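You operate a simulated robot arm through the tools that you are given. There is no shell and no other tool. Be economical: measure what you need, move in short steps, check, and stop when the job is done.

The job below is to be done with a simulated two-armed robot. You get a single attempt, and the scene is never put back.

JOB
Brush the soot off the dark handled grate, then oil the patch where the soot was.
Fine: the rest of that grate needs no oil; grate brush and oil brush go back where they lay; the other grates stay as they are. Set down upright: oil brush. A coat counts when it lies all over at full strength: go over it till it gets no stronger. What is to be rubbed or washed off counts as gone when no trace of it is left.

It is judged by the outcome, as a careful person would: the job done as asked, and still so three seconds after it is handed in. It fails if anything else is knocked over, pushed out of place, dropped, spilled or broken.

ROBOT AND FRAMES
Two 7-joint arms with two-finger parallel grippers on one trunk, on a base that drives. Base frame: it is fixed to the floor where the robot stands at the start and does not move with it; the origin is under the middle of the robot, x ahead of it, y to its left, z up. Units: m, degrees, N and s.
The left shoulder is at the start at [0.05, 0.168, 1.182], the right one opposite. With the tool pointing down near the work surface each hand reaches from about 0.1 to 0.66 m from the robot's upright axis, wherever it stands, measured 20 degrees to its own side. Places, roughly: dark handled grate [2.3, 0.8, 1]; grate brush (30x6x5 cm) [0.5, 0, 0.8]; oil brush [2.25, 1, 1]; oil pot [2.25, 1, 1]; pale handled grate [2.3, 0.6, 1]; red handled grate [2.25, 1, 1]. Payload 1.57 kg a hand.
The tool frame of a hand sits at the grasp point between the pads (the TCP): z along the fingers, y along the line on which they close. The tips reach 0.03 m beyond it. Largest opening 0.08 m; finger width 0.017, thickness 0.012; the body of the gripper, 0.04 by 0.082 m, starts 0.08 m behind the TCP.
Orientation is told as [roll, pitch, yaw] about the base's x, y, z axes, in that order, counted from this pose: with the fingers straight down and closing along the base's y, the tool's x points along the base's -x, its y along +y and its z along -z.

CONTROLS
- The arms move only by the tool apply_moves. It takes "left_deltas", "right_deltas" or both (then of equal length, played together; a hand with none holds still); each is a list of rows, each a list of 7 numbers: the shift along the tool's x, y, z in units of 250 mm (1.0 is 250 mm), then the turn, a rotation vector about the tool's x, y, z in units of 45 degrees (1.0 is 45 degrees), then the finger opening in mm, from 0 to 80. In form: [[dx, dy, dz, rx, ry, rz, claw], ...]. A call has 1 to 20 rows; each row is the pose to reach, as a shift and turn from the pose commanded when the call began, along the tool's axes at that moment. A call with a number of a shift or a turn outside -1 to 1 is refused whole. Each row takes 0.2 s and may step no farther than 0.05 m and 8.6 degrees from the row before; otherwise, or with a gripper value out of range, the whole call is refused. Where a pose cannot be reached the arm comes as near as it can. A force on the tool above 40 N (or 10 N above the force at the start of the call, whichever is more), or a blocked arm, ends the call early, and 0.2 s more pass. The fingers move at their own pace (about 0.045 m/s each) and stop on an object; they squeeze with about 43 N. The grip force told is the motor's: it shows also when the fingers shut on nothing. Time passes only in rows, and 0.2 s behind the last, so rows that repeat a pose let the fingers close. The reply holds the time, the measured pose of the TCP, the force on the tool along the base axes, the opening and the grip force, in the units named above and with some noise, with the torque about the TCP (base axes, N m) and any sound that the robot's microphone picked up, and new pictures: "pictures" is both (left out), scene, wrist or none (wrist: the cameras of the hands that moved).
- Cameras (640 x 400 px; columns grow to the right, rows downward): "scene" is now at [0.1169, 0.005, 1.3743]; the picture's right is [0.15, -0.99, 0.00], its down [-0.83, -0.12, -0.54] and it looks along [0.54, 0.08, -0.84] (base axes); focal length 267 px, centre (320, 200). "left" rides on the left gripper at [0.072, 0.007, -0.122] in its tool frame; the picture's right is [-0.09, 1.00, 0.00], its down [-0.84, -0.08, -0.54] and it looks along [-0.54, -0.05, 0.84] (tool axes); focal length 238 px, centre (320, 200). "right" rides on the right gripper at [0.072, -0.007, -0.122] in its tool frame; the picture's right is [0.09, 1.00, 0.00], its down [-0.84, 0.08, -0.54] and it looks along [-0.54, 0.05, 0.84] (tool axes); focal length 238 px, centre (320, 200). There is no depth. A picture from a camera that has moved, and an enlarged one, comes with that camera's place and axes in the base frame and with its lens. The place of the scene camera against the robot may be out by one fixed shift of up to 0.018 m in any direction.
- raise_lower(by): slides the trunk up (or, below 0, down) by that many m; the arms and the scene camera ride with it, the base frame stays. It gives what a move gives, with no picture.
- steer(legs): drives the robot by 1 to 6 legs, each [ahead, left, turn to the left] in m, m and degrees, along the robot's own axes; the way and the turn of a leg run together, so that a leg with both is an arc; at most 1.5 m and 180 degrees a leg. The arms and the cameras ride along, it lands a little off, and it stops where it bumps. It gives what a move gives, and a new picture of the scene camera.
- head_to(pan, tilt): turns the head with the scene camera to pan (to the left, within 80 degrees either way) and tilt (down, from -29 to 69), counted from straight ahead of the robot. It gives what a move gives, and a new picture of the scene camera.
- close_up(camera, box): a new picture of the part [left, top, right, bottom] of that camera's present view, enlarged. It takes no simulated time.
- hand_in(): hands the job in; it is judged then, once.

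Work in short steps. Places have to be worked out from the pictures, the camera data and where the tool is seen: move nearer, look again, correct. Check each grasp and each placing, and mend what went wrong. You have 120 turns and 260 pictures in all, those below and enlarged ones among them. Open the grippers and draw the arms clear of the work before you hand the job in, unless the task says otherwise; then end with one line.

The tools are called after "Request:" as a command line: name --argument value ..., lists and objects as JSON in quotes. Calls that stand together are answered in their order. apply_moves: Moves the arms, as the interface text tells. Its arguments: {"type":"object","properties":{"left_deltas":{"type":"array","items":{"type":"array","items":{"type":"number"}}},"right_deltas":{"type":"array","items":{"type":"array","items":{"type":"number"}}},"pictures":{"type":"string","enum":["both","scene","wrist","none"]}},"required":[]} The other tools are called the same way: raise_lower (by) slides the trunk up or down; steer (legs) drives the base; head_to (pan, tilt) turns the head that bears the scene camera; close_up (camera, box) takes an enlarged picture of a part of a camera's view; hand_in () hands the job in.

At the start:

```text
t: 0.0
left_ee_pos: [0.2543, 0.1276, 1.0609]
left_orientation: [0.0, 0.0, 0.0]
left_wrist_force: [1.1, -0.2, -0.6]
left_moment: [0.03, 0.0, 0.01]
left_gripper_width: 0.0805
left_grasp_force: 0.0
right_ee_pos: [0.2637, -0.1062, 1.1147]
right_orientation: [0.0, 0.0, 0.0]
right_wrist_force: [1.1, -0.3, 0.5]
right_moment: [-0.02, 0.01, -0.02]
right_gripper_width: 0.0801
right_grasp_force: 0.0
trunk travel left (down, up): [-0.35, 0.093]
robot x, y, heading: [0.0032, -0.0006, -0.2]
head pan, tilt: [8.5, 57.1]
```

scene: 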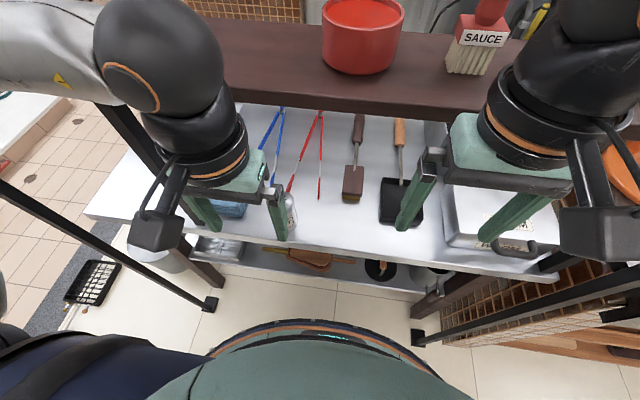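
right: 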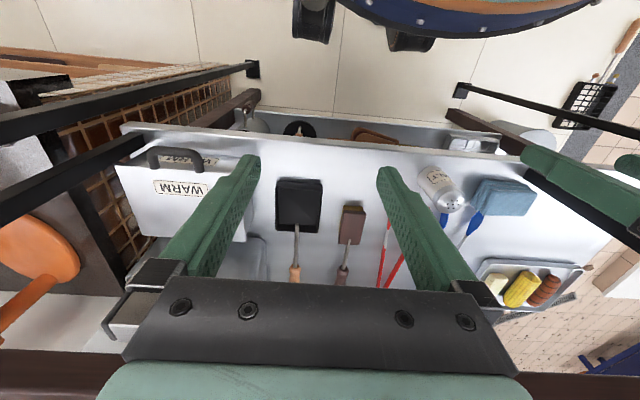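
left: 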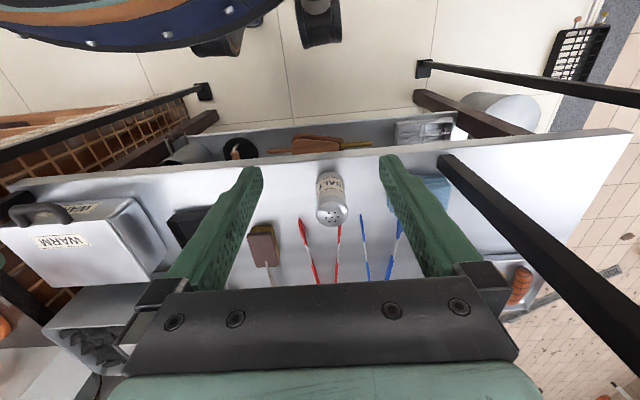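

The brush seems to be the brown-handled tool on the shelf. I'll enlarge the scene view around it.

Request:
close_up --camera "scene" --box '[230, 90, 470, 240]'

Request:
close_up --camera "right" --box '[240, 150, 480, 300]'

Request:
head_to --pan 20 --tilt 15

```text
2.67 times, centred on (350, 165) of scene
camera zoom: at [0.1169, 0.005, 1.3743], right [0.15, -0.99, 0.0], down [-0.83, -0.12, -0.54], along [0.54, 0.08, -0.84], focal length 712 px, centre (240, 293)
```

zoom: 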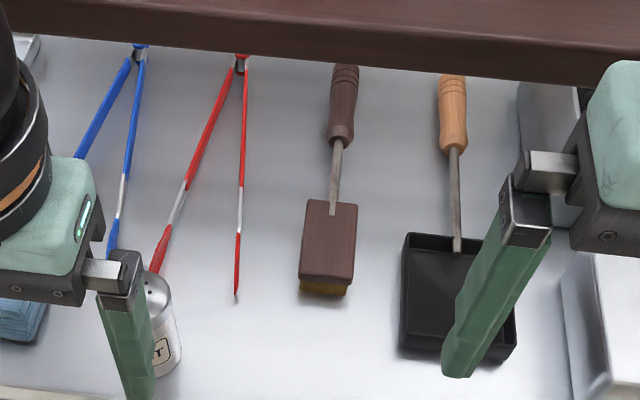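

```text
2.67 times, centred on (360, 225) of right
camera zoom: at [0.1914, -0.1138, 1.2353], right [-0.09, 1.0, 0.0], down [0.84, 0.08, 0.54], along [0.54, 0.05, -0.84], focal length 636 px, centre (213, 133)
```

zoom: 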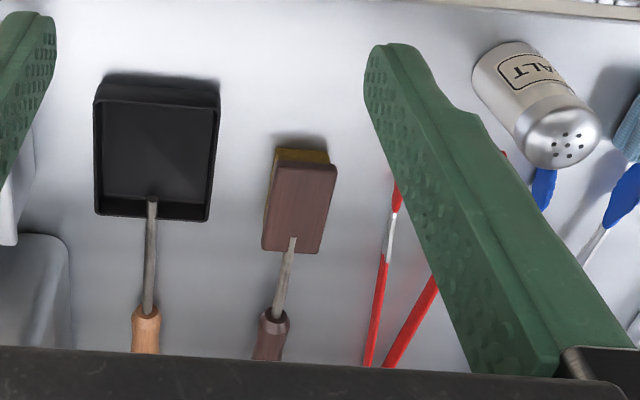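

```text
t: 1.1
left_ee_pos: [0.2544, 0.1276, 1.0611]
left_orientation: [0.1, 0.0, 0.0]
left_wrist_force: [-0.5, -0.1, -0.8]
left_moment: [0.01, 0.0, 0.01]
left_gripper_width: 0.0798
left_grasp_force: 0.0
right_ee_pos: [0.2639, -0.1059, 1.1153]
right_orientation: [-0.1, 0.1, 0.1]
right_wrist_force: [-0.3, -0.4, 0.1]
right_moment: [0.01, 0.0, 0.0]
right_gripper_width: 0.0802
right_grasp_force: 0.0
trunk travel left (down, up): [-0.35, 0.093]
robot x, y, heading: [0.001, -0.0013, 0.0]
head pan, tilt: [20.0, 15.0]
camera scene: at [0.1356, 0.0266, 1.437], right [0.34, -0.94, 0.0], down [-0.24, -0.09, -0.97], along [0.91, 0.33, -0.26], focal length 267 px, centre (320, 200)
```

scene: 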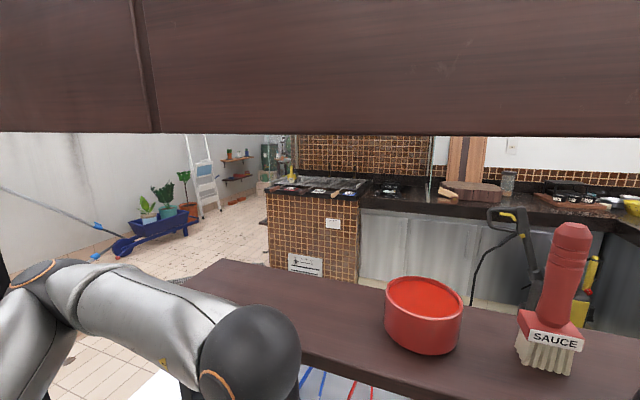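

The brush head is about [0.50, -0.02], top z about 0.85, with the handle pointing +x under the upper shelf. I'll look with the head to judge the upper shelf's height and edge.

Request:
head_to --pan 0 --tilt 40

Request:
raise_lower --by -0.15

Request:
head_to --pan 0 --tilt 42

```text
t: 2.0
left_ee_pos: [0.2551, 0.1282, 1.0613]
left_orientation: [0.0, -0.1, 0.0]
left_wrist_force: [-0.2, -0.4, 1.0]
left_moment: [-0.03, 0.01, 0.01]
left_gripper_width: 0.08
left_grasp_force: 0.0
right_ee_pos: [0.2643, -0.1066, 1.1141]
right_orientation: [0.1, -0.1, 0.1]
right_wrist_force: [-0.3, 0.4, 0.2]
right_moment: [-0.01, 0.0, -0.01]
right_gripper_width: 0.0802
right_grasp_force: 0.0
trunk travel left (down, up): [-0.35, 0.093]
robot x, y, heading: [0.0001, 0.0015, -0.1]
head pan, tilt: [0.0, 40.0]
camera scene: at [0.1328, -0.0053, 1.3976], right [0.0, -1.0, 0.0], down [-0.64, 0.0, -0.77], along [0.77, 0.0, -0.64], focal length 267 px, centre (320, 200)
```

scene: 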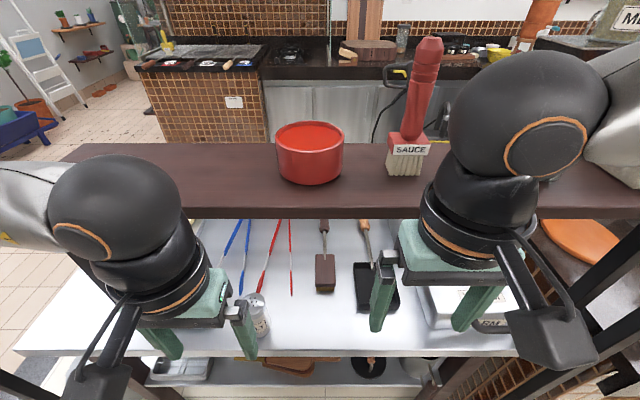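

```text
t: 3.7
left_ee_pos: [0.2543, 0.128, 0.9107]
left_orientation: [0.0, 0.0, -0.1]
left_wrist_force: [-0.2, 0.2, 0.1]
left_moment: [-0.01, -0.01, 0.0]
left_gripper_width: 0.0799
left_grasp_force: 0.1
right_ee_pos: [0.2626, -0.1069, 0.964]
right_orientation: [0.0, 0.0, 0.1]
right_wrist_force: [0.7, -0.3, -0.5]
right_moment: [0.0, 0.0, 0.0]
right_gripper_width: 0.0801
right_grasp_force: 0.1
trunk travel left (down, up): [-0.2, 0.243]
robot x, y, heading: [-0.0024, -0.0006, 0.1]
head pan, tilt: [0.0, 40.0]
```

```text
t: 4.3
left_ee_pos: [0.2539, 0.1279, 0.9101]
left_orientation: [0.1, -0.1, 0.0]
left_wrist_force: [0.0, -0.5, -1.0]
left_moment: [0.03, 0.02, 0.05]
left_gripper_width: 0.0803
left_grasp_force: 0.0
right_ee_pos: [0.2642, -0.1068, 0.9645]
right_orientation: [0.0, 0.0, 0.1]
right_wrist_force: [0.1, -0.3, 0.0]
right_moment: [0.05, 0.01, 0.0]
right_gripper_width: 0.0802
right_grasp_force: 0.0
trunk travel left (down, up): [-0.2, 0.243]
robot x, y, heading: [-0.0007, 0.0006, -0.4]
head pan, tilt: [0.0, 42.0]
camera scene: at [0.1314, -0.0053, 1.2446], right [0.0, -1.0, 0.0], down [-0.67, 0.0, -0.74], along [0.74, 0.0, -0.67], focal length 267 px, centre (320, 200)
```

scene: 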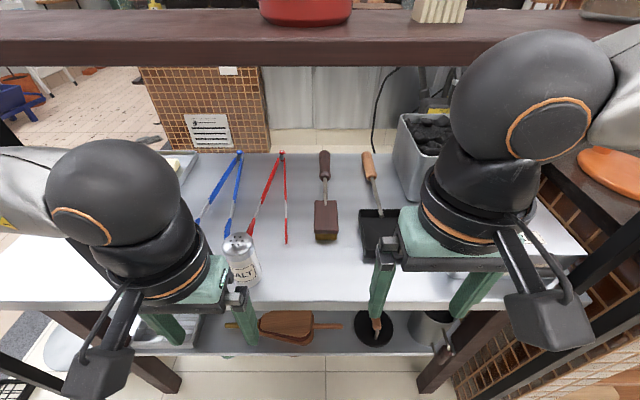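

The upper shelf's front edge looks to be near x≈0.36, z≈1.18, so the front approach is cramped. Going round to the back might be easier, so I'll look at the floor on the left and right.

Request:
head_to --pan 60 --tilt 35

Request:
head_to --pan -60 --tilt 35

```text
t: 5.7
left_ee_pos: [0.2537, 0.1279, 0.9103]
left_orientation: [0.1, 0.0, 0.1]
left_wrist_force: [0.1, -0.6, 0.4]
left_moment: [0.0, 0.02, -0.03]
left_gripper_width: 0.08
left_grasp_force: 0.0
right_ee_pos: [0.2622, -0.1069, 0.9648]
right_orientation: [0.0, 0.0, 0.0]
right_wrist_force: [-0.4, -0.9, 0.4]
right_moment: [0.01, -0.03, 0.01]
right_gripper_width: 0.0799
right_grasp_force: 0.0
trunk travel left (down, up): [-0.2, 0.243]
robot x, y, heading: [0.0018, 0.0006, -0.1]
head pan, tilt: [60.0, 35.0]
camera scene: at [0.0919, 0.0709, 1.2551], right [0.87, -0.5, 0.0], down [-0.29, -0.5, -0.82], along [0.41, 0.71, -0.57], focal length 267 px, centre (320, 200)
```

scene: 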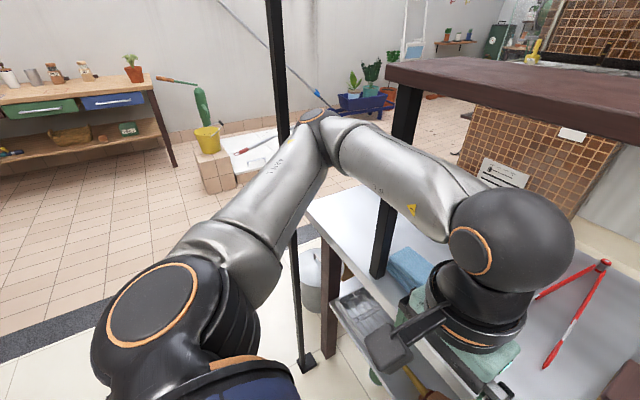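

```text
t: 7.7
left_ee_pos: [0.2546, 0.1286, 0.9117]
left_orientation: [0.1, 0.1, 0.0]
left_wrist_force: [-0.1, -0.3, 0.6]
left_moment: [0.0, -0.03, 0.0]
left_gripper_width: 0.0804
left_grasp_force: 0.0
right_ee_pos: [0.263, -0.1064, 0.965]
right_orientation: [0.0, 0.0, 0.1]
right_wrist_force: [-0.5, -0.5, 0.1]
right_moment: [-0.02, 0.03, -0.01]
right_gripper_width: 0.0798
right_grasp_force: 0.1
trunk travel left (down, up): [-0.2, 0.243]
robot x, y, heading: [-0.0008, -0.0015, 0.1]
head pan, tilt: [-60.0, 35.0]
camera scene: at [0.0919, -0.0815, 1.2551], right [-0.87, -0.5, 0.0], down [-0.29, 0.5, -0.82], along [0.41, -0.71, -0.57], focal length 267 px, centre (320, 200)
```

scene: 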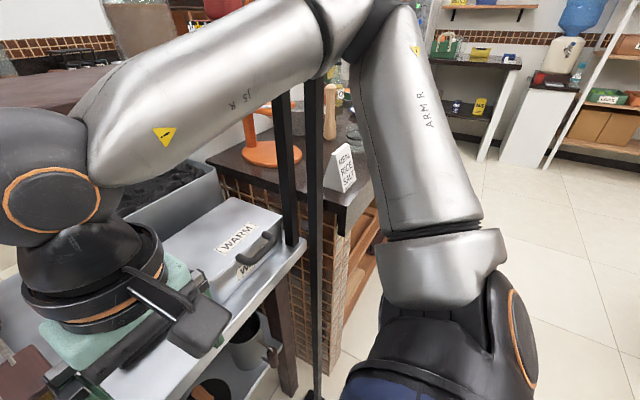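

The table ends at y≈0.6 and the way round is on the left, with a basket on the floor near [0.3, 1.2]. I'll back off and turn left to view the passage.

Request:
steer --legs '[[-0.5, 0, 0], [0, 0, 70]]'

Request:
head_to --pan 0 --tilt 30

```text
t: 13.6
left_ee_pos: [-0.5332, 0.2822, 0.911]
left_orientation: [0.0, 0.0, 69.6]
left_wrist_force: [-0.3, 1.0, 0.1]
left_moment: [0.01, 0.0, 0.0]
left_gripper_width: 0.0801
left_grasp_force: 0.0
right_ee_pos: [-0.3105, 0.2082, 0.9653]
right_orientation: [-0.1, 0.0, 69.6]
right_wrist_force: [0.4, -0.7, -0.3]
right_moment: [0.0, 0.04, -0.02]
right_gripper_width: 0.08
right_grasp_force: 0.0
trunk travel left (down, up): [-0.2, 0.243]
robot x, y, heading: [-0.5045, 0.0008, 69.6]
head pan, tilt: [-60.0, 35.0]
camera scene: at [-0.3927, 0.0461, 1.2551], right [0.17, -0.99, 0.0], down [-0.57, -0.1, -0.82], along [0.81, 0.14, -0.57], focal length 267 px, centre (320, 200)
```

scene: 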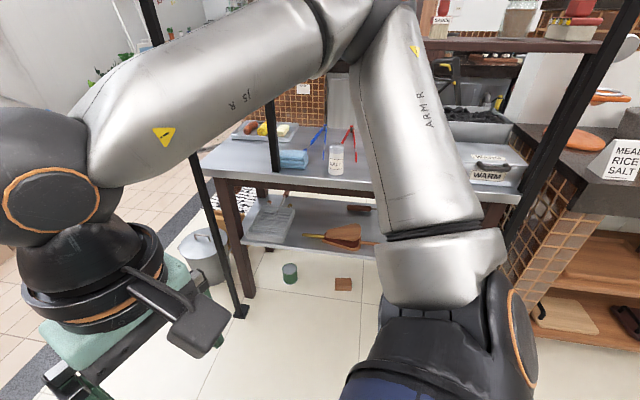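

```text
t: 14.9
left_ee_pos: [-0.5323, 0.2811, 0.9108]
left_orientation: [0.0, 0.0, 69.6]
left_wrist_force: [0.0, 0.5, -0.3]
left_moment: [0.02, -0.03, 0.0]
left_gripper_width: 0.0799
left_grasp_force: 0.0
right_ee_pos: [-0.309, 0.2085, 0.9655]
right_orientation: [-0.1, 0.1, 69.7]
right_wrist_force: [-0.1, 0.1, -0.6]
right_moment: [-0.02, 0.01, -0.01]
right_gripper_width: 0.0801
right_grasp_force: 0.2
trunk travel left (down, up): [-0.2, 0.243]
robot x, y, heading: [-0.5026, -0.0047, 69.4]
head pan, tilt: [0.0, 30.0]
camera scene: at [-0.448, 0.1161, 1.2629], right [0.94, -0.35, 0.0], down [-0.17, -0.47, -0.87], along [0.3, 0.81, -0.5], focal length 267 px, centre (320, 200)
```

scene: 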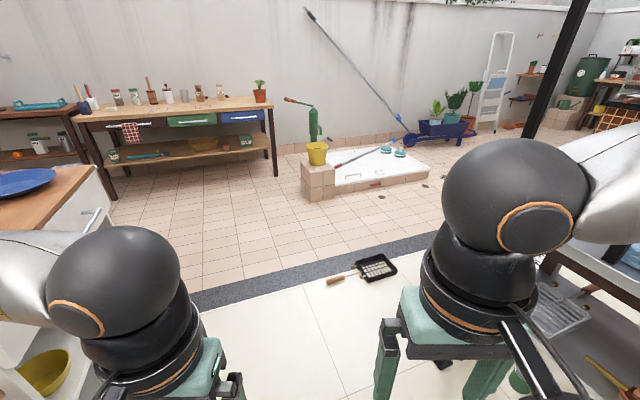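

The passage between the basket (y<1.3) and the box (y>2.1) is about 0.8 m wide. I'll drive through at y≈1.68, heading 0.

Request:
steer --legs '[[0, 0, -69.4], [0.1, 1.2, 0], [0, 0.48, 0]]'

```text
t: 33.2
left_ee_pos: [-0.1276, 1.8234, 0.9097]
left_orientation: [0.0, 0.0, -1.1]
left_wrist_force: [0.2, -1.1, 0.5]
left_moment: [-0.04, -0.01, 0.0]
left_gripper_width: 0.0798
left_grasp_force: 0.0
right_ee_pos: [-0.1228, 1.5879, 0.9637]
right_orientation: [0.0, 0.0, -0.9]
right_wrist_force: [-0.3, 0.9, -0.1]
right_moment: [0.02, 0.03, 0.01]
right_gripper_width: 0.0799
right_grasp_force: 0.0
trunk travel left (down, up): [-0.2, 0.243]
robot x, y, heading: [-0.3832, 1.6991, -1.1]
head pan, tilt: [0.0, 30.0]
camera scene: at [-0.2466, 1.6922, 1.2629], right [-0.02, -1.0, 0.0], down [-0.5, 0.01, -0.87], along [0.87, -0.02, -0.5], focal length 267 px, centre (320, 200)
```

scene: 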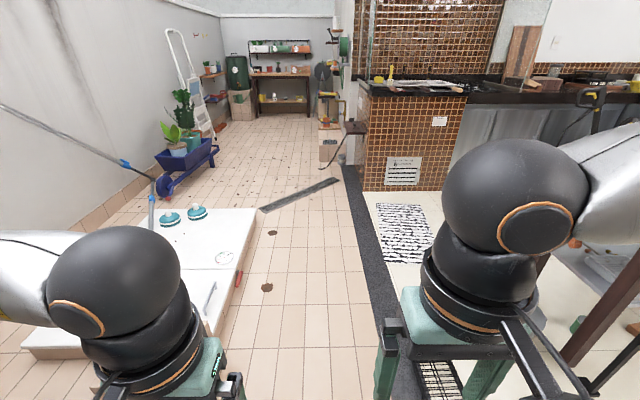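

Path is clear; forward along y≈1.7, then right in front of the counter.

Request:
steer --legs '[[1.5, 0, 0], [0.25, 0, 1], [0, -0.85, 0]]'

Request:
raise_lower --by 0.24

Request:
head_to --pan 0 --tilt 35

```text
t: 49.5
left_ee_pos: [1.6084, 0.9507, 0.9108]
left_orientation: [0.0, 0.0, -0.6]
left_wrist_force: [-0.3, 0.1, -0.1]
left_moment: [-0.02, 0.01, -0.01]
left_gripper_width: 0.0802
left_grasp_force: 0.0
right_ee_pos: [1.6146, 0.7163, 0.9653]
right_orientation: [-0.1, 0.0, -0.4]
right_wrist_force: [-0.2, -0.6, 0.2]
right_moment: [0.03, 0.02, 0.01]
right_gripper_width: 0.0801
right_grasp_force: 0.1
trunk travel left (down, up): [-0.2, 0.243]
robot x, y, heading: [1.3511, 0.8252, -0.4]
head pan, tilt: [0.0, 30.0]
camera scene: at [1.4903, 0.8187, 1.2629], right [-0.01, -1.0, 0.0], down [-0.5, 0.0, -0.87], along [0.87, -0.01, -0.5], focal length 267 px, centre (320, 200)
```

scene: 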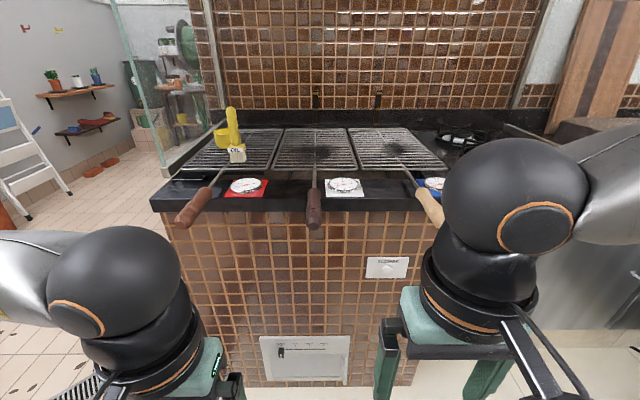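

```text
t: 52.0
left_ee_pos: [1.6071, 0.951, 1.1508]
left_orientation: [0.0, 0.1, -0.5]
left_wrist_force: [0.0, -0.3, 0.2]
left_moment: [0.01, -0.02, -0.02]
left_gripper_width: 0.0802
left_grasp_force: 0.0
right_ee_pos: [1.6136, 0.7153, 1.2052]
right_orientation: [0.0, 0.0, -0.4]
right_wrist_force: [-0.9, 0.3, -0.3]
right_moment: [0.01, 0.0, -0.02]
right_gripper_width: 0.0802
right_grasp_force: 0.1
trunk travel left (down, up): [-0.44, 0.003]
robot x, y, heading: [1.3558, 0.8255, -0.3]
head pan, tilt: [0.0, 30.0]
```

```text
t: 52.6
left_ee_pos: [1.6076, 0.9497, 1.1511]
left_orientation: [0.0, 0.0, -0.5]
left_wrist_force: [-0.4, 0.1, -0.7]
left_moment: [-0.03, 0.01, 0.02]
left_gripper_width: 0.0801
left_grasp_force: 0.0
right_ee_pos: [1.6151, 0.717, 1.2044]
right_orientation: [0.0, 0.0, -0.4]
right_wrist_force: [0.3, -0.2, -0.2]
right_moment: [0.0, -0.04, -0.06]
right_gripper_width: 0.0802
right_grasp_force: 0.0
trunk travel left (down, up): [-0.44, 0.003]
robot x, y, heading: [1.35, 0.8281, -0.7]
head pan, tilt: [0.0, 35.0]
camera scene: at [1.4879, 0.8188, 1.4951], right [-0.01, -1.0, 0.0], down [-0.57, 0.0, -0.82], along [0.82, -0.01, -0.57], focal length 267 px, centre (320, 200)
```

scene: 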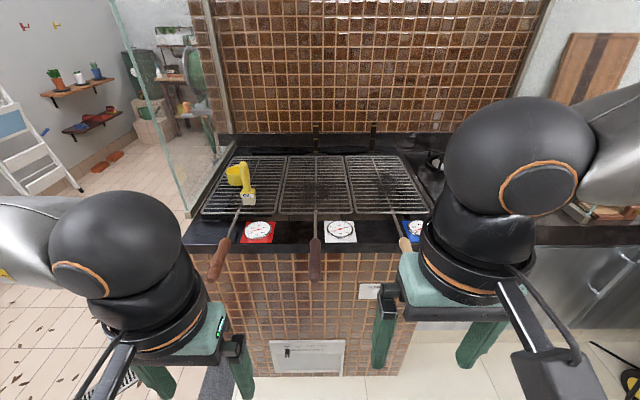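

Request:
close_up --camera "scene" --box '[180, 130, 440, 292]'

```text
2.46 times, centred on (310, 211) of scene
camera zoom: at [1.4879, 0.8188, 1.4951], right [-0.01, -1.0, 0.0], down [-0.57, 0.0, -0.82], along [0.82, -0.01, -0.57], focal length 658 px, centre (345, 173)
```

zoom: 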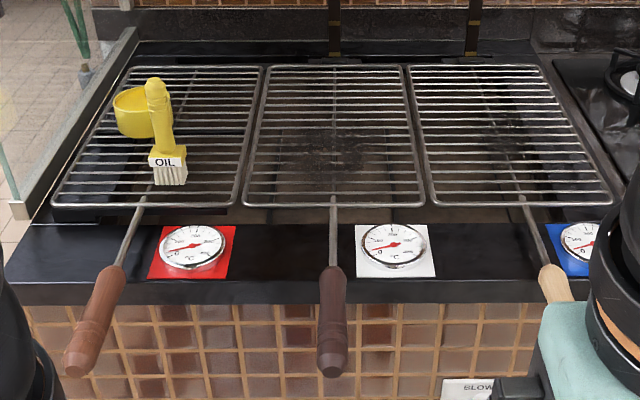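

Middle grate has the dark handle, soot on it around [2.26, 0.84]; the pale one has its own soot to leave alone. Oil brush and pot stand on the red grate. I'll turn round to fetch the grate brush from the table's back side.

Request:
steer --legs '[[-0.05, 0, 0], [0, 0, 179.5], [0, 0.6, 0]]'

Request:
head_to --pan 0 --tilt 50

```text
t: 66.2
left_ee_pos: [1.0385, 0.1018, 1.152]
left_orientation: [0.0, 0.0, 179.1]
left_wrist_force: [0.8, -0.7, -0.4]
left_moment: [0.0, -0.01, -0.03]
left_gripper_width: 0.0798
left_grasp_force: 0.0
right_ee_pos: [1.0334, 0.3376, 1.2046]
right_orientation: [0.1, 0.0, 179.2]
right_wrist_force: [-0.3, -0.6, -0.2]
right_moment: [0.01, -0.03, 0.01]
right_gripper_width: 0.0801
right_grasp_force: 0.1
trunk travel left (down, up): [-0.44, 0.003]
robot x, y, heading: [1.2934, 0.225, 178.8]
head pan, tilt: [0.0, 35.0]
camera scene: at [1.1749, 0.223, 1.4951], right [0.02, 1.0, 0.0], down [0.57, -0.01, -0.82], along [-0.82, 0.01, -0.57], focal length 267 px, centre (320, 200)
```

scene: 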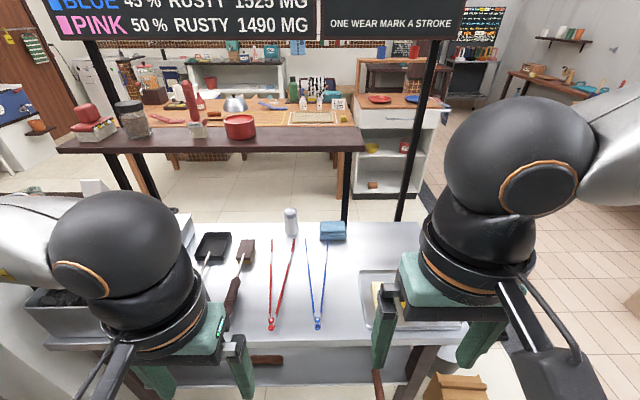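

```text
t: 67.0
left_ee_pos: [1.0385, 0.1029, 1.1509]
left_orientation: [0.0, 0.0, 179.2]
left_wrist_force: [0.1, -0.1, -0.1]
left_moment: [0.02, 0.01, -0.04]
left_gripper_width: 0.08
left_grasp_force: 0.1
right_ee_pos: [1.0338, 0.3369, 1.2042]
right_orientation: [0.0, 0.0, 179.2]
right_wrist_force: [0.5, -0.2, -0.1]
right_moment: [-0.01, 0.04, 0.0]
right_gripper_width: 0.0799
right_grasp_force: 0.0
trunk travel left (down, up): [-0.44, 0.003]
robot x, y, heading: [1.2927, 0.2263, 179.4]
head pan, tilt: [0.0, 50.0]
camera scene: at [1.186, 0.2229, 1.4734], right [0.02, 1.0, 0.0], down [0.77, -0.01, -0.64], along [-0.64, 0.01, -0.77], focal length 267 px, centre (320, 200)
```

scene: 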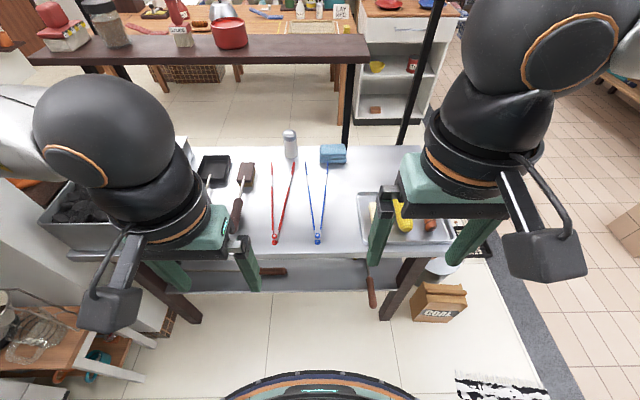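

Brush lies with head about [0.51, -0.02] and handle end about [0.75, -0.02]. I'll move nearer, lower the trunk and look with the left wrist.

Request:
steer --legs '[[0.14, 0.0, 0]]'

Request:
raise_lower --by -0.13

Request:
apply_moves --left_deltas '[[0, 0.0, 0, 0, -0.18, 0, 80], [0, 0.08, 0, 0, -0.36, 0, 80], [-0.1, 0.2, 0, 0, -0.54, 0, 80], [-0.25, 0.3, 0, 0, -0.72, 0, 80], [-0.4, 0.4, 0, 0, -0.78, 0, 80], [-0.5, 0.45, 0, 0, -0.78, 0, 80]]'

```text
t: 68.3
left_ee_pos: [0.9014, 0.1051, 1.1498]
left_orientation: [0.0, 0.1, 179.1]
left_wrist_force: [-0.5, -0.4, 0.1]
left_moment: [-0.03, -0.03, -0.01]
left_gripper_width: 0.0801
left_grasp_force: 0.0
right_ee_pos: [0.8961, 0.3386, 1.2048]
right_orientation: [0.0, 0.1, 179.0]
right_wrist_force: [0.0, -0.2, 0.8]
right_moment: [-0.02, 0.01, -0.01]
right_gripper_width: 0.0799
right_grasp_force: 0.0
trunk travel left (down, up): [-0.44, 0.003]
robot x, y, heading: [1.1558, 0.2272, 178.8]
head pan, tilt: [0.0, 50.0]
camera scene: at [1.0473, 0.2252, 1.4732], right [0.02, 1.0, 0.0], down [0.77, -0.01, -0.64], along [-0.64, 0.01, -0.77], focal length 267 px, centre (320, 200)
```

scene: 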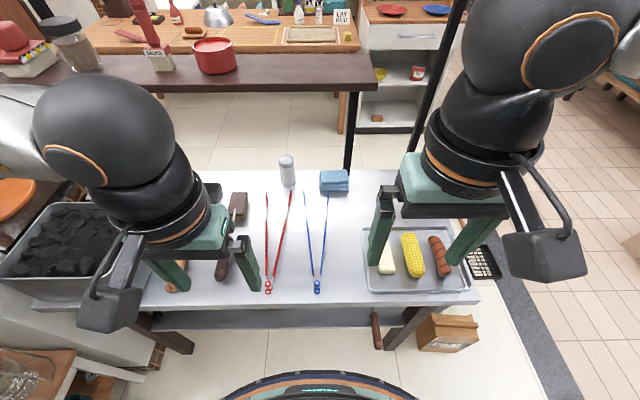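

```text
t: 69.9
left_ee_pos: [0.9013, 0.1054, 1.0205]
left_orientation: [0.1, 0.0, 179.1]
left_wrist_force: [0.1, 0.7, 0.5]
left_moment: [0.02, 0.02, -0.04]
left_gripper_width: 0.0799
left_grasp_force: 0.2
right_ee_pos: [0.897, 0.3396, 1.0738]
right_orientation: [0.0, 0.1, 179.1]
right_wrist_force: [0.2, -0.6, -0.2]
right_moment: [0.0, 0.0, 0.0]
right_gripper_width: 0.08
right_grasp_force: 0.0
trunk travel left (down, up): [-0.31, 0.133]
robot x, y, heading: [1.158, 0.23, 179.3]
head pan, tilt: [0.0, 50.0]
```

```text
t: 71.3
left_ee_pos: [0.7712, -0.006, 1.0201]
left_orientation: [0.1, -35.0, 179.0]
left_wrist_force: [0.0, -1.5, -0.9]
left_moment: [0.0, -0.04, -0.01]
left_gripper_width: 0.0799
left_grasp_force: 0.0
left hand out of reach, approached as far as the arm can: row 2, 3, 4, 5, 6
right_ee_pos: [0.8961, 0.339, 1.0751]
right_orientation: [-0.1, 0.0, 179.2]
right_wrist_force: [0.5, 0.0, 0.0]
right_moment: [0.0, 0.02, 0.01]
right_gripper_width: 0.0798
right_grasp_force: 0.0
trunk travel left (down, up): [-0.31, 0.133]
robot x, y, heading: [1.1586, 0.2296, 178.9]
head pan, tilt: [0.0, 50.0]
camera scene: at [1.0484, 0.2253, 1.3434], right [0.02, 1.0, 0.0], down [0.77, -0.01, -0.64], along [-0.64, 0.01, -0.77], focal length 267 px, centre (320, 200)
camera left: at [0.9008, -0.0161, 1.0797], right [-0.09, -0.99, 0.05], down [-0.37, 0.08, 0.92], along [-0.92, 0.07, -0.38], focal length 238 px, centre (320, 200)
```

scene: 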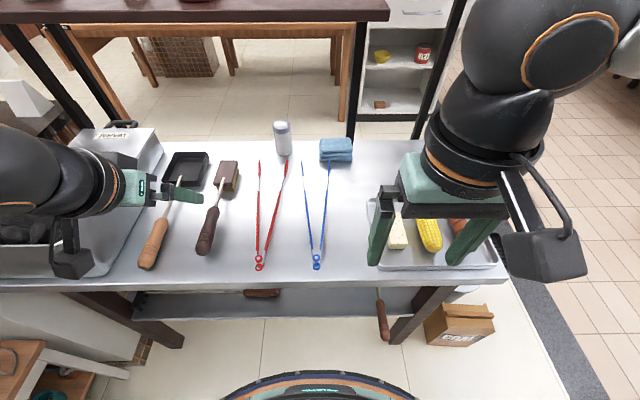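
left: 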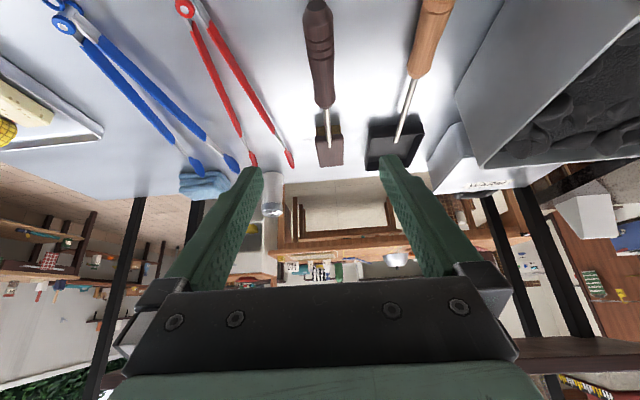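

The wrist view puts the head near [0.53, -0.01], top z≈0.84. I'll enlarge both views to get the head's extent.

Request:
close_up --camera "scene" --box '[150, 135, 310, 275]'

Request:
close_up --camera "left" --box '[240, 0, 440, 190]'

```text
2.86 times, centred on (230, 205) of scene
camera zoom: at [1.0484, 0.2253, 1.3434], right [0.02, 1.0, 0.0], down [0.77, -0.01, -0.64], along [-0.64, 0.01, -0.77], focal length 763 px, centre (577, 186)
```

zoom: 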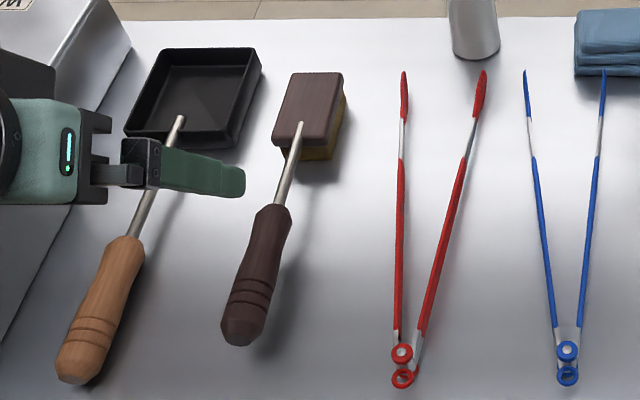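

```text
2.11 times, centred on (340, 95) of left
camera zoom: at [0.9008, -0.0161, 1.0797], right [-0.09, -0.99, 0.05], down [-0.37, 0.08, 0.92], along [-0.92, 0.07, -0.38], focal length 502 px, centre (278, 421)
```

zoom: 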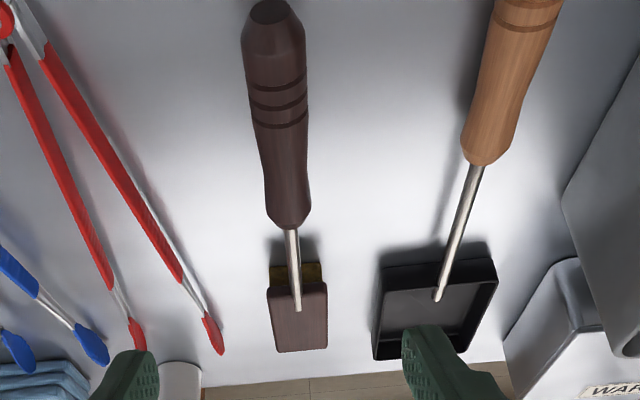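

The head block spans x 0.49–0.58, about 5 cm wide, centred at y≈-0.011, with the handle in the air. I'll approach along the tilted tool axis to a pre-grasp point, fingers straddling it.

Request:
apply_moves --left_deltas '[[-0.06, 0.004, 0.15, 0, 0, 0, 80], [-0.12, 0.008, 0.3, 0, 0, 0, 80], [-0.18, 0.012, 0.45, 0, 0, 0, 80], [-0.24, 0.016, 0.6, 0, 0, 0, 80], [-0.298, 0.02, 0.746, 0, 0, 0, 80], [-0.298, 0.02, 0.746, 0, 0, 0, 80]]'

```text
t: 72.7
left_ee_pos: [0.6024, -0.0102, 0.9114]
left_orientation: [0.1, -35.1, 179.2]
left_wrist_force: [-0.9, 0.1, -0.5]
left_moment: [0.0, 0.02, 0.02]
left_gripper_width: 0.08
left_grasp_force: 0.1
right_ee_pos: [0.8964, 0.3394, 1.0745]
right_orientation: [0.1, -0.1, 179.1]
right_wrist_force: [0.0, -0.1, -0.1]
right_moment: [0.01, -0.02, 0.0]
right_gripper_width: 0.08
right_grasp_force: 0.1
trunk travel left (down, up): [-0.31, 0.133]
robot x, y, heading: [1.157, 0.2275, 179.2]
head pan, tilt: [0.0, 50.0]
camera scene: at [1.0485, 0.2252, 1.3434], right [0.02, 1.0, 0.0], down [0.77, -0.01, -0.64], along [-0.64, 0.01, -0.77], focal length 267 px, centre (320, 200)
camera left: at [0.732, -0.0192, 0.9703], right [-0.09, -0.99, 0.05], down [-0.37, 0.08, 0.92], along [-0.92, 0.07, -0.38], focal length 238 px, centre (320, 200)
```

scene: 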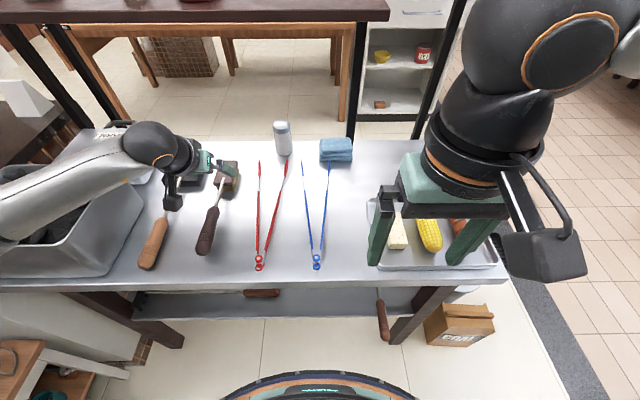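
left: 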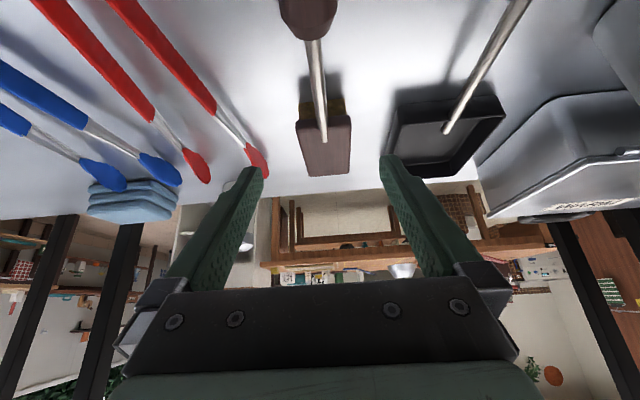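

The fingers straddle the block line, offset about 4 mm. I'll narrow to 66 mm to clear the pan rim and go down the last 8 cm.

Request:
apply_moves --left_deltas '[[0, 0.016, 0.0, 0, 0, 0, 66], [0.002, 0.016, 0.08, 0, 0, 0, 66], [0.003, 0.016, 0.16, 0, 0, 0, 66], [0.003, 0.016, 0.24, 0, 0, 0, 66], [0.003, 0.016, 0.322, 0, 0, 0, 66], [0.003, 0.016, 0.322, 0, 0, 0, 66]]'

Request:
close_up --camera "scene" --box '[150, 120, 310, 220]'

```text
t: 74.1
left_ee_pos: [0.5583, -0.0118, 0.8464]
left_orientation: [0.0, -35.2, 179.1]
left_wrist_force: [0.3, 1.1, 0.1]
left_moment: [-0.02, -0.01, 0.02]
left_gripper_width: 0.066
left_grasp_force: 0.0
right_ee_pos: [0.8967, 0.3394, 1.0747]
right_orientation: [-0.1, -0.1, 179.0]
right_wrist_force: [0.4, 1.1, 1.2]
right_moment: [0.02, 0.04, 0.02]
right_gripper_width: 0.0801
right_grasp_force: 0.0
trunk travel left (down, up): [-0.31, 0.133]
robot x, y, heading: [1.155, 0.2332, 178.7]
head pan, tilt: [0.0, 50.0]
camera scene: at [1.0484, 0.2252, 1.3434], right [0.02, 1.0, 0.0], down [0.77, -0.01, -0.64], along [-0.64, 0.01, -0.77], focal length 267 px, centre (320, 200)
camera left: at [0.6881, -0.022, 0.9048], right [-0.09, -0.99, 0.05], down [-0.37, 0.08, 0.92], along [-0.92, 0.07, -0.38], focal length 238 px, centre (320, 200)
```

scene: 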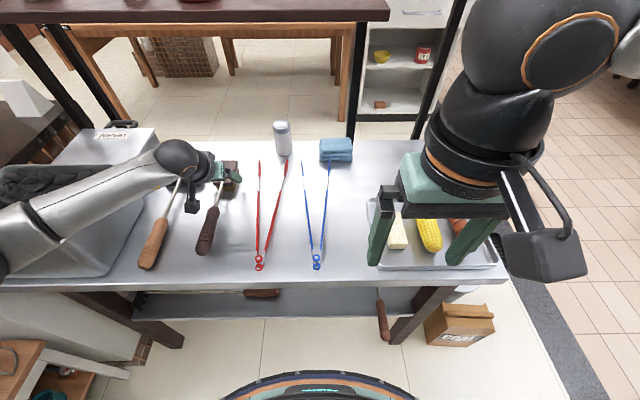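
left: 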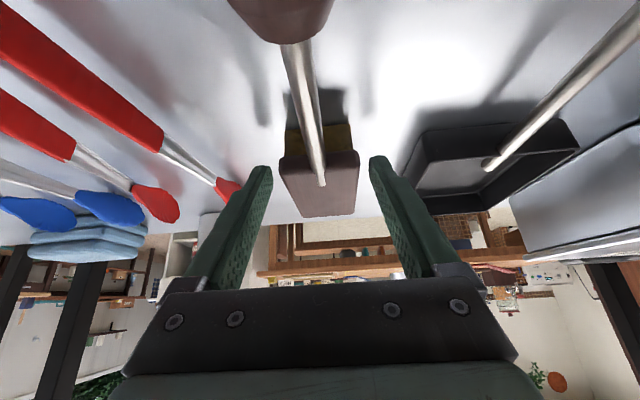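

```text
4.00 times, centred on (230, 170) of scene
camera zoom: at [1.0484, 0.2252, 1.3434], right [0.02, 1.0, 0.0], down [0.77, -0.01, -0.64], along [-0.64, 0.01, -0.77], focal length 1069 px, centre (680, 320)
```

zoom: 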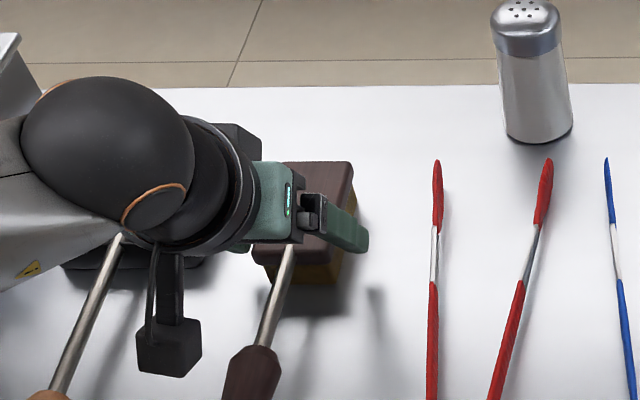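

Fingers flank the block as planned. Closing the grip.

Request:
apply_moves --left_deltas '[[0, 0, 0, 0, 0, 0, 40], [0, 0, 0, 0, 0, 0, 40], [0, 0, 0, 0, 0, 0, 30], [0, 0, 0, 0, 0, 0, 30], [0, 0, 0, 0, 0, 0, 30]]' --pictures "wrist"

```text
t: 75.3
left_ee_pos: [0.558, -0.0127, 0.8466]
left_orientation: [-0.1, -35.0, 179.1]
left_wrist_force: [0.2, -1.1, 0.4]
left_moment: [-0.04, 0.03, 0.04]
left_gripper_width: 0.0496
left_grasp_force: 43.2
right_ee_pos: [0.895, 0.3398, 1.0742]
right_orientation: [0.0, 0.0, 179.1]
right_wrist_force: [0.7, -0.9, 0.1]
right_moment: [0.01, 0.01, 0.0]
right_gripper_width: 0.0801
right_grasp_force: 0.0
trunk travel left (down, up): [-0.31, 0.133]
robot x, y, heading: [1.1583, 0.2307, 179.2]
head pan, tilt: [0.0, 50.0]
camera left: at [0.6882, -0.022, 0.905], right [-0.09, -0.99, 0.05], down [-0.37, 0.08, 0.92], along [-0.92, 0.07, -0.38], focal length 238 px, centre (320, 200)
```

left: 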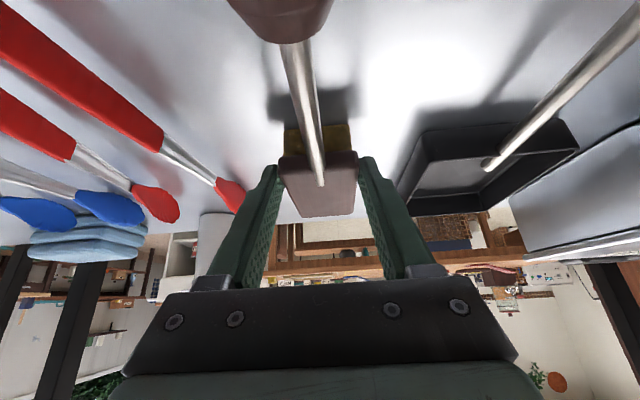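

Gripped at 49.6 mm with 43 N. Lifting straight up 12 cm, then drawing back towards the robot.

Request:
apply_moves --left_deltas '[[-0.06, 0, -0.09, 0, 0, 0, 30], [-0.14, 0, -0.19, 0, 0, 0, 30], [-0.22, 0, -0.29, 0, 0, 0, 30], [-0.28, 0, -0.4, 0, 0, 0, 30], [-0.15, -0.05, -0.49, 0, 0, 0, 30], [0.0, -0.1, -0.58, 0, 0, 0, 30], [0.15, -0.15, -0.67, 0, 0, 0, 30], [0.15, -0.15, -0.67, 0, 0, 0, 30]]'

```text
t: 77.1
left_ee_pos: [0.6839, 0.0234, 0.9584]
left_orientation: [0.0, -35.1, 179.0]
left_wrist_force: [0.8, 0.2, -1.9]
left_moment: [-0.02, -0.06, 0.01]
left_gripper_width: 0.0495
left_grasp_force: 43.1
right_ee_pos: [0.8964, 0.3392, 1.0749]
right_orientation: [0.0, 0.0, 179.2]
right_wrist_force: [0.4, 0.0, -0.1]
right_moment: [-0.01, 0.01, 0.02]
right_gripper_width: 0.0801
right_grasp_force: 0.0
trunk travel left (down, up): [-0.31, 0.133]
robot x, y, heading: [1.159, 0.2285, 179.2]
head pan, tilt: [0.0, 50.0]
camera scene: at [1.048, 0.2251, 1.3433], right [0.02, 1.0, 0.0], down [0.77, -0.01, -0.64], along [-0.64, 0.01, -0.77], focal length 267 px, centre (320, 200)
camera left: at [0.8137, 0.0144, 1.018], right [-0.09, -0.99, 0.05], down [-0.37, 0.08, 0.92], along [-0.92, 0.06, -0.38], focal length 238 px, centre (320, 200)
```

scene: 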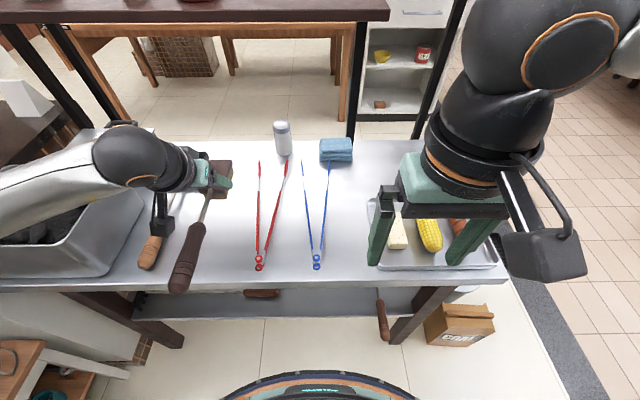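
left: 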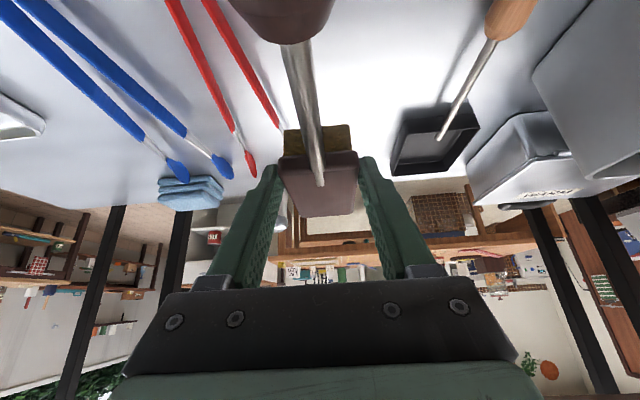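

Brush is firmly held and the handle is clear. I'll raise the trunk, back off, turn and come to the counter.

Request:
raise_lower --by 0.13

Request:
steer --legs '[[-0.2, -0.4, 0], [0, 0, -179.2], [0.15, 0, 0]]'

Request:
head_to --pan 5 --tilt 48

```text
t: 78.7
left_ee_pos: [0.6842, 0.0249, 1.0884]
left_orientation: [0.0, -35.0, 179.1]
left_wrist_force: [0.5, -1.2, -2.3]
left_moment: [-0.05, -0.05, 0.01]
left_gripper_width: 0.0496
left_grasp_force: 43.6
right_ee_pos: [0.8958, 0.3392, 1.2041]
right_orientation: [-0.1, 0.1, 179.1]
right_wrist_force: [0.5, 0.1, 0.2]
right_moment: [-0.03, 0.0, -0.01]
right_gripper_width: 0.0801
right_grasp_force: 0.1
trunk travel left (down, up): [-0.44, 0.003]
robot x, y, heading: [1.1602, 0.2292, 179.3]
head pan, tilt: [0.0, 50.0]
```

```text
t: 90.9
left_ee_pos: [1.9775, 0.8388, 1.0878]
left_orientation: [0.0, -35.0, 0.9]
left_wrist_force: [-0.3, -0.3, -2.6]
left_moment: [-0.05, 0.08, -0.03]
left_gripper_width: 0.0491
left_grasp_force: 43.7
right_ee_pos: [1.7754, 0.5174, 1.2044]
right_orientation: [0.1, 0.1, 0.9]
right_wrist_force: [0.5, -0.1, -0.1]
right_moment: [0.01, -0.02, 0.0]
right_gripper_width: 0.08
right_grasp_force: 0.0
trunk travel left (down, up): [-0.44, 0.003]
robot x, y, heading: [1.5068, 0.6263, 0.9]
head pan, tilt: [0.0, 50.0]
camera scene: at [1.6352, 0.6169, 1.4732], right [0.02, -1.0, 0.0], down [-0.77, -0.01, -0.64], along [0.64, 0.01, -0.77], focal length 267 px, centre (320, 200)
```

scene: 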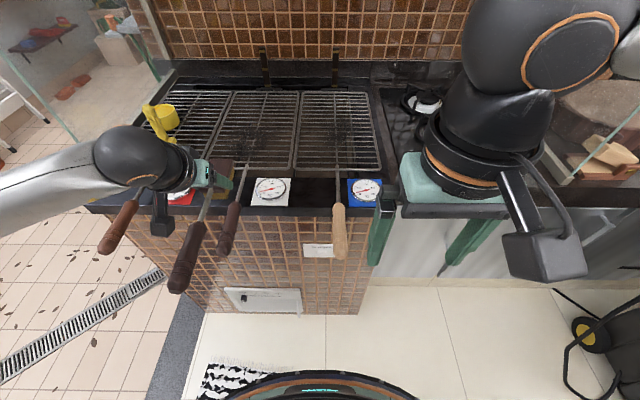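

```text
t: 91.6
left_ee_pos: [1.9764, 0.8394, 1.0889]
left_orientation: [0.1, -35.0, 0.9]
left_wrist_force: [0.4, 0.4, -1.9]
left_moment: [-0.03, 0.05, -0.03]
left_gripper_width: 0.0495
left_grasp_force: 43.4
right_ee_pos: [1.7736, 0.5159, 1.2034]
right_orientation: [0.0, -0.1, 1.0]
right_wrist_force: [-0.5, 0.5, 0.3]
right_moment: [-0.02, 0.01, 0.03]
right_gripper_width: 0.0801
right_grasp_force: 0.0
trunk travel left (down, up): [-0.44, 0.003]
robot x, y, heading: [1.5113, 0.6216, 0.8]
head pan, tilt: [5.0, 48.0]
camera scene: at [1.6354, 0.6237, 1.476], right [0.1, -0.99, 0.0], down [-0.74, -0.08, -0.67], along [0.67, 0.07, -0.74], focal length 267 px, centre (320, 200)
```

scene: 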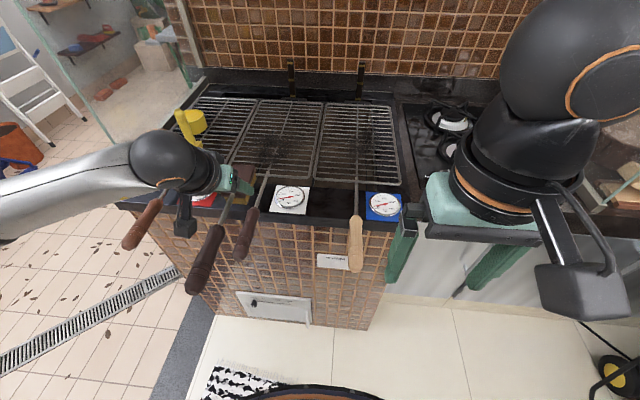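

Request:
close_up --camera "scene" --box '[160, 80, 420, 240]'

Request:
close_up --camera "left" --box '[0, 0, 640, 400]'

```text
2.46 times, centred on (290, 160) of scene
camera zoom: at [1.6354, 0.6237, 1.476], right [0.1, -0.99, 0.0], down [-0.74, -0.08, -0.67], along [0.67, 0.07, -0.74], focal length 658 px, centre (394, 298)
```

zoom: 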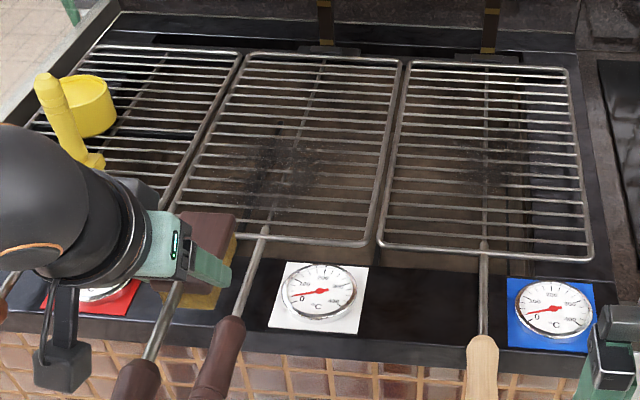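

```text
1.00 times, centred on (320, 200) of left (not enlarged: the box is as wide or as high as the picture)
camera zoom: at [1.8478, 0.8428, 1.1479], right [0.06, 1.0, 0.05], down [0.38, -0.07, 0.92], along [0.92, -0.04, -0.38], focal length 238 px, centre (320, 200)
```

zoom: 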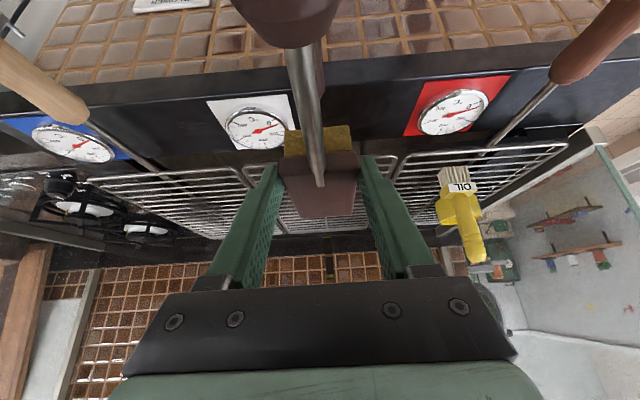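

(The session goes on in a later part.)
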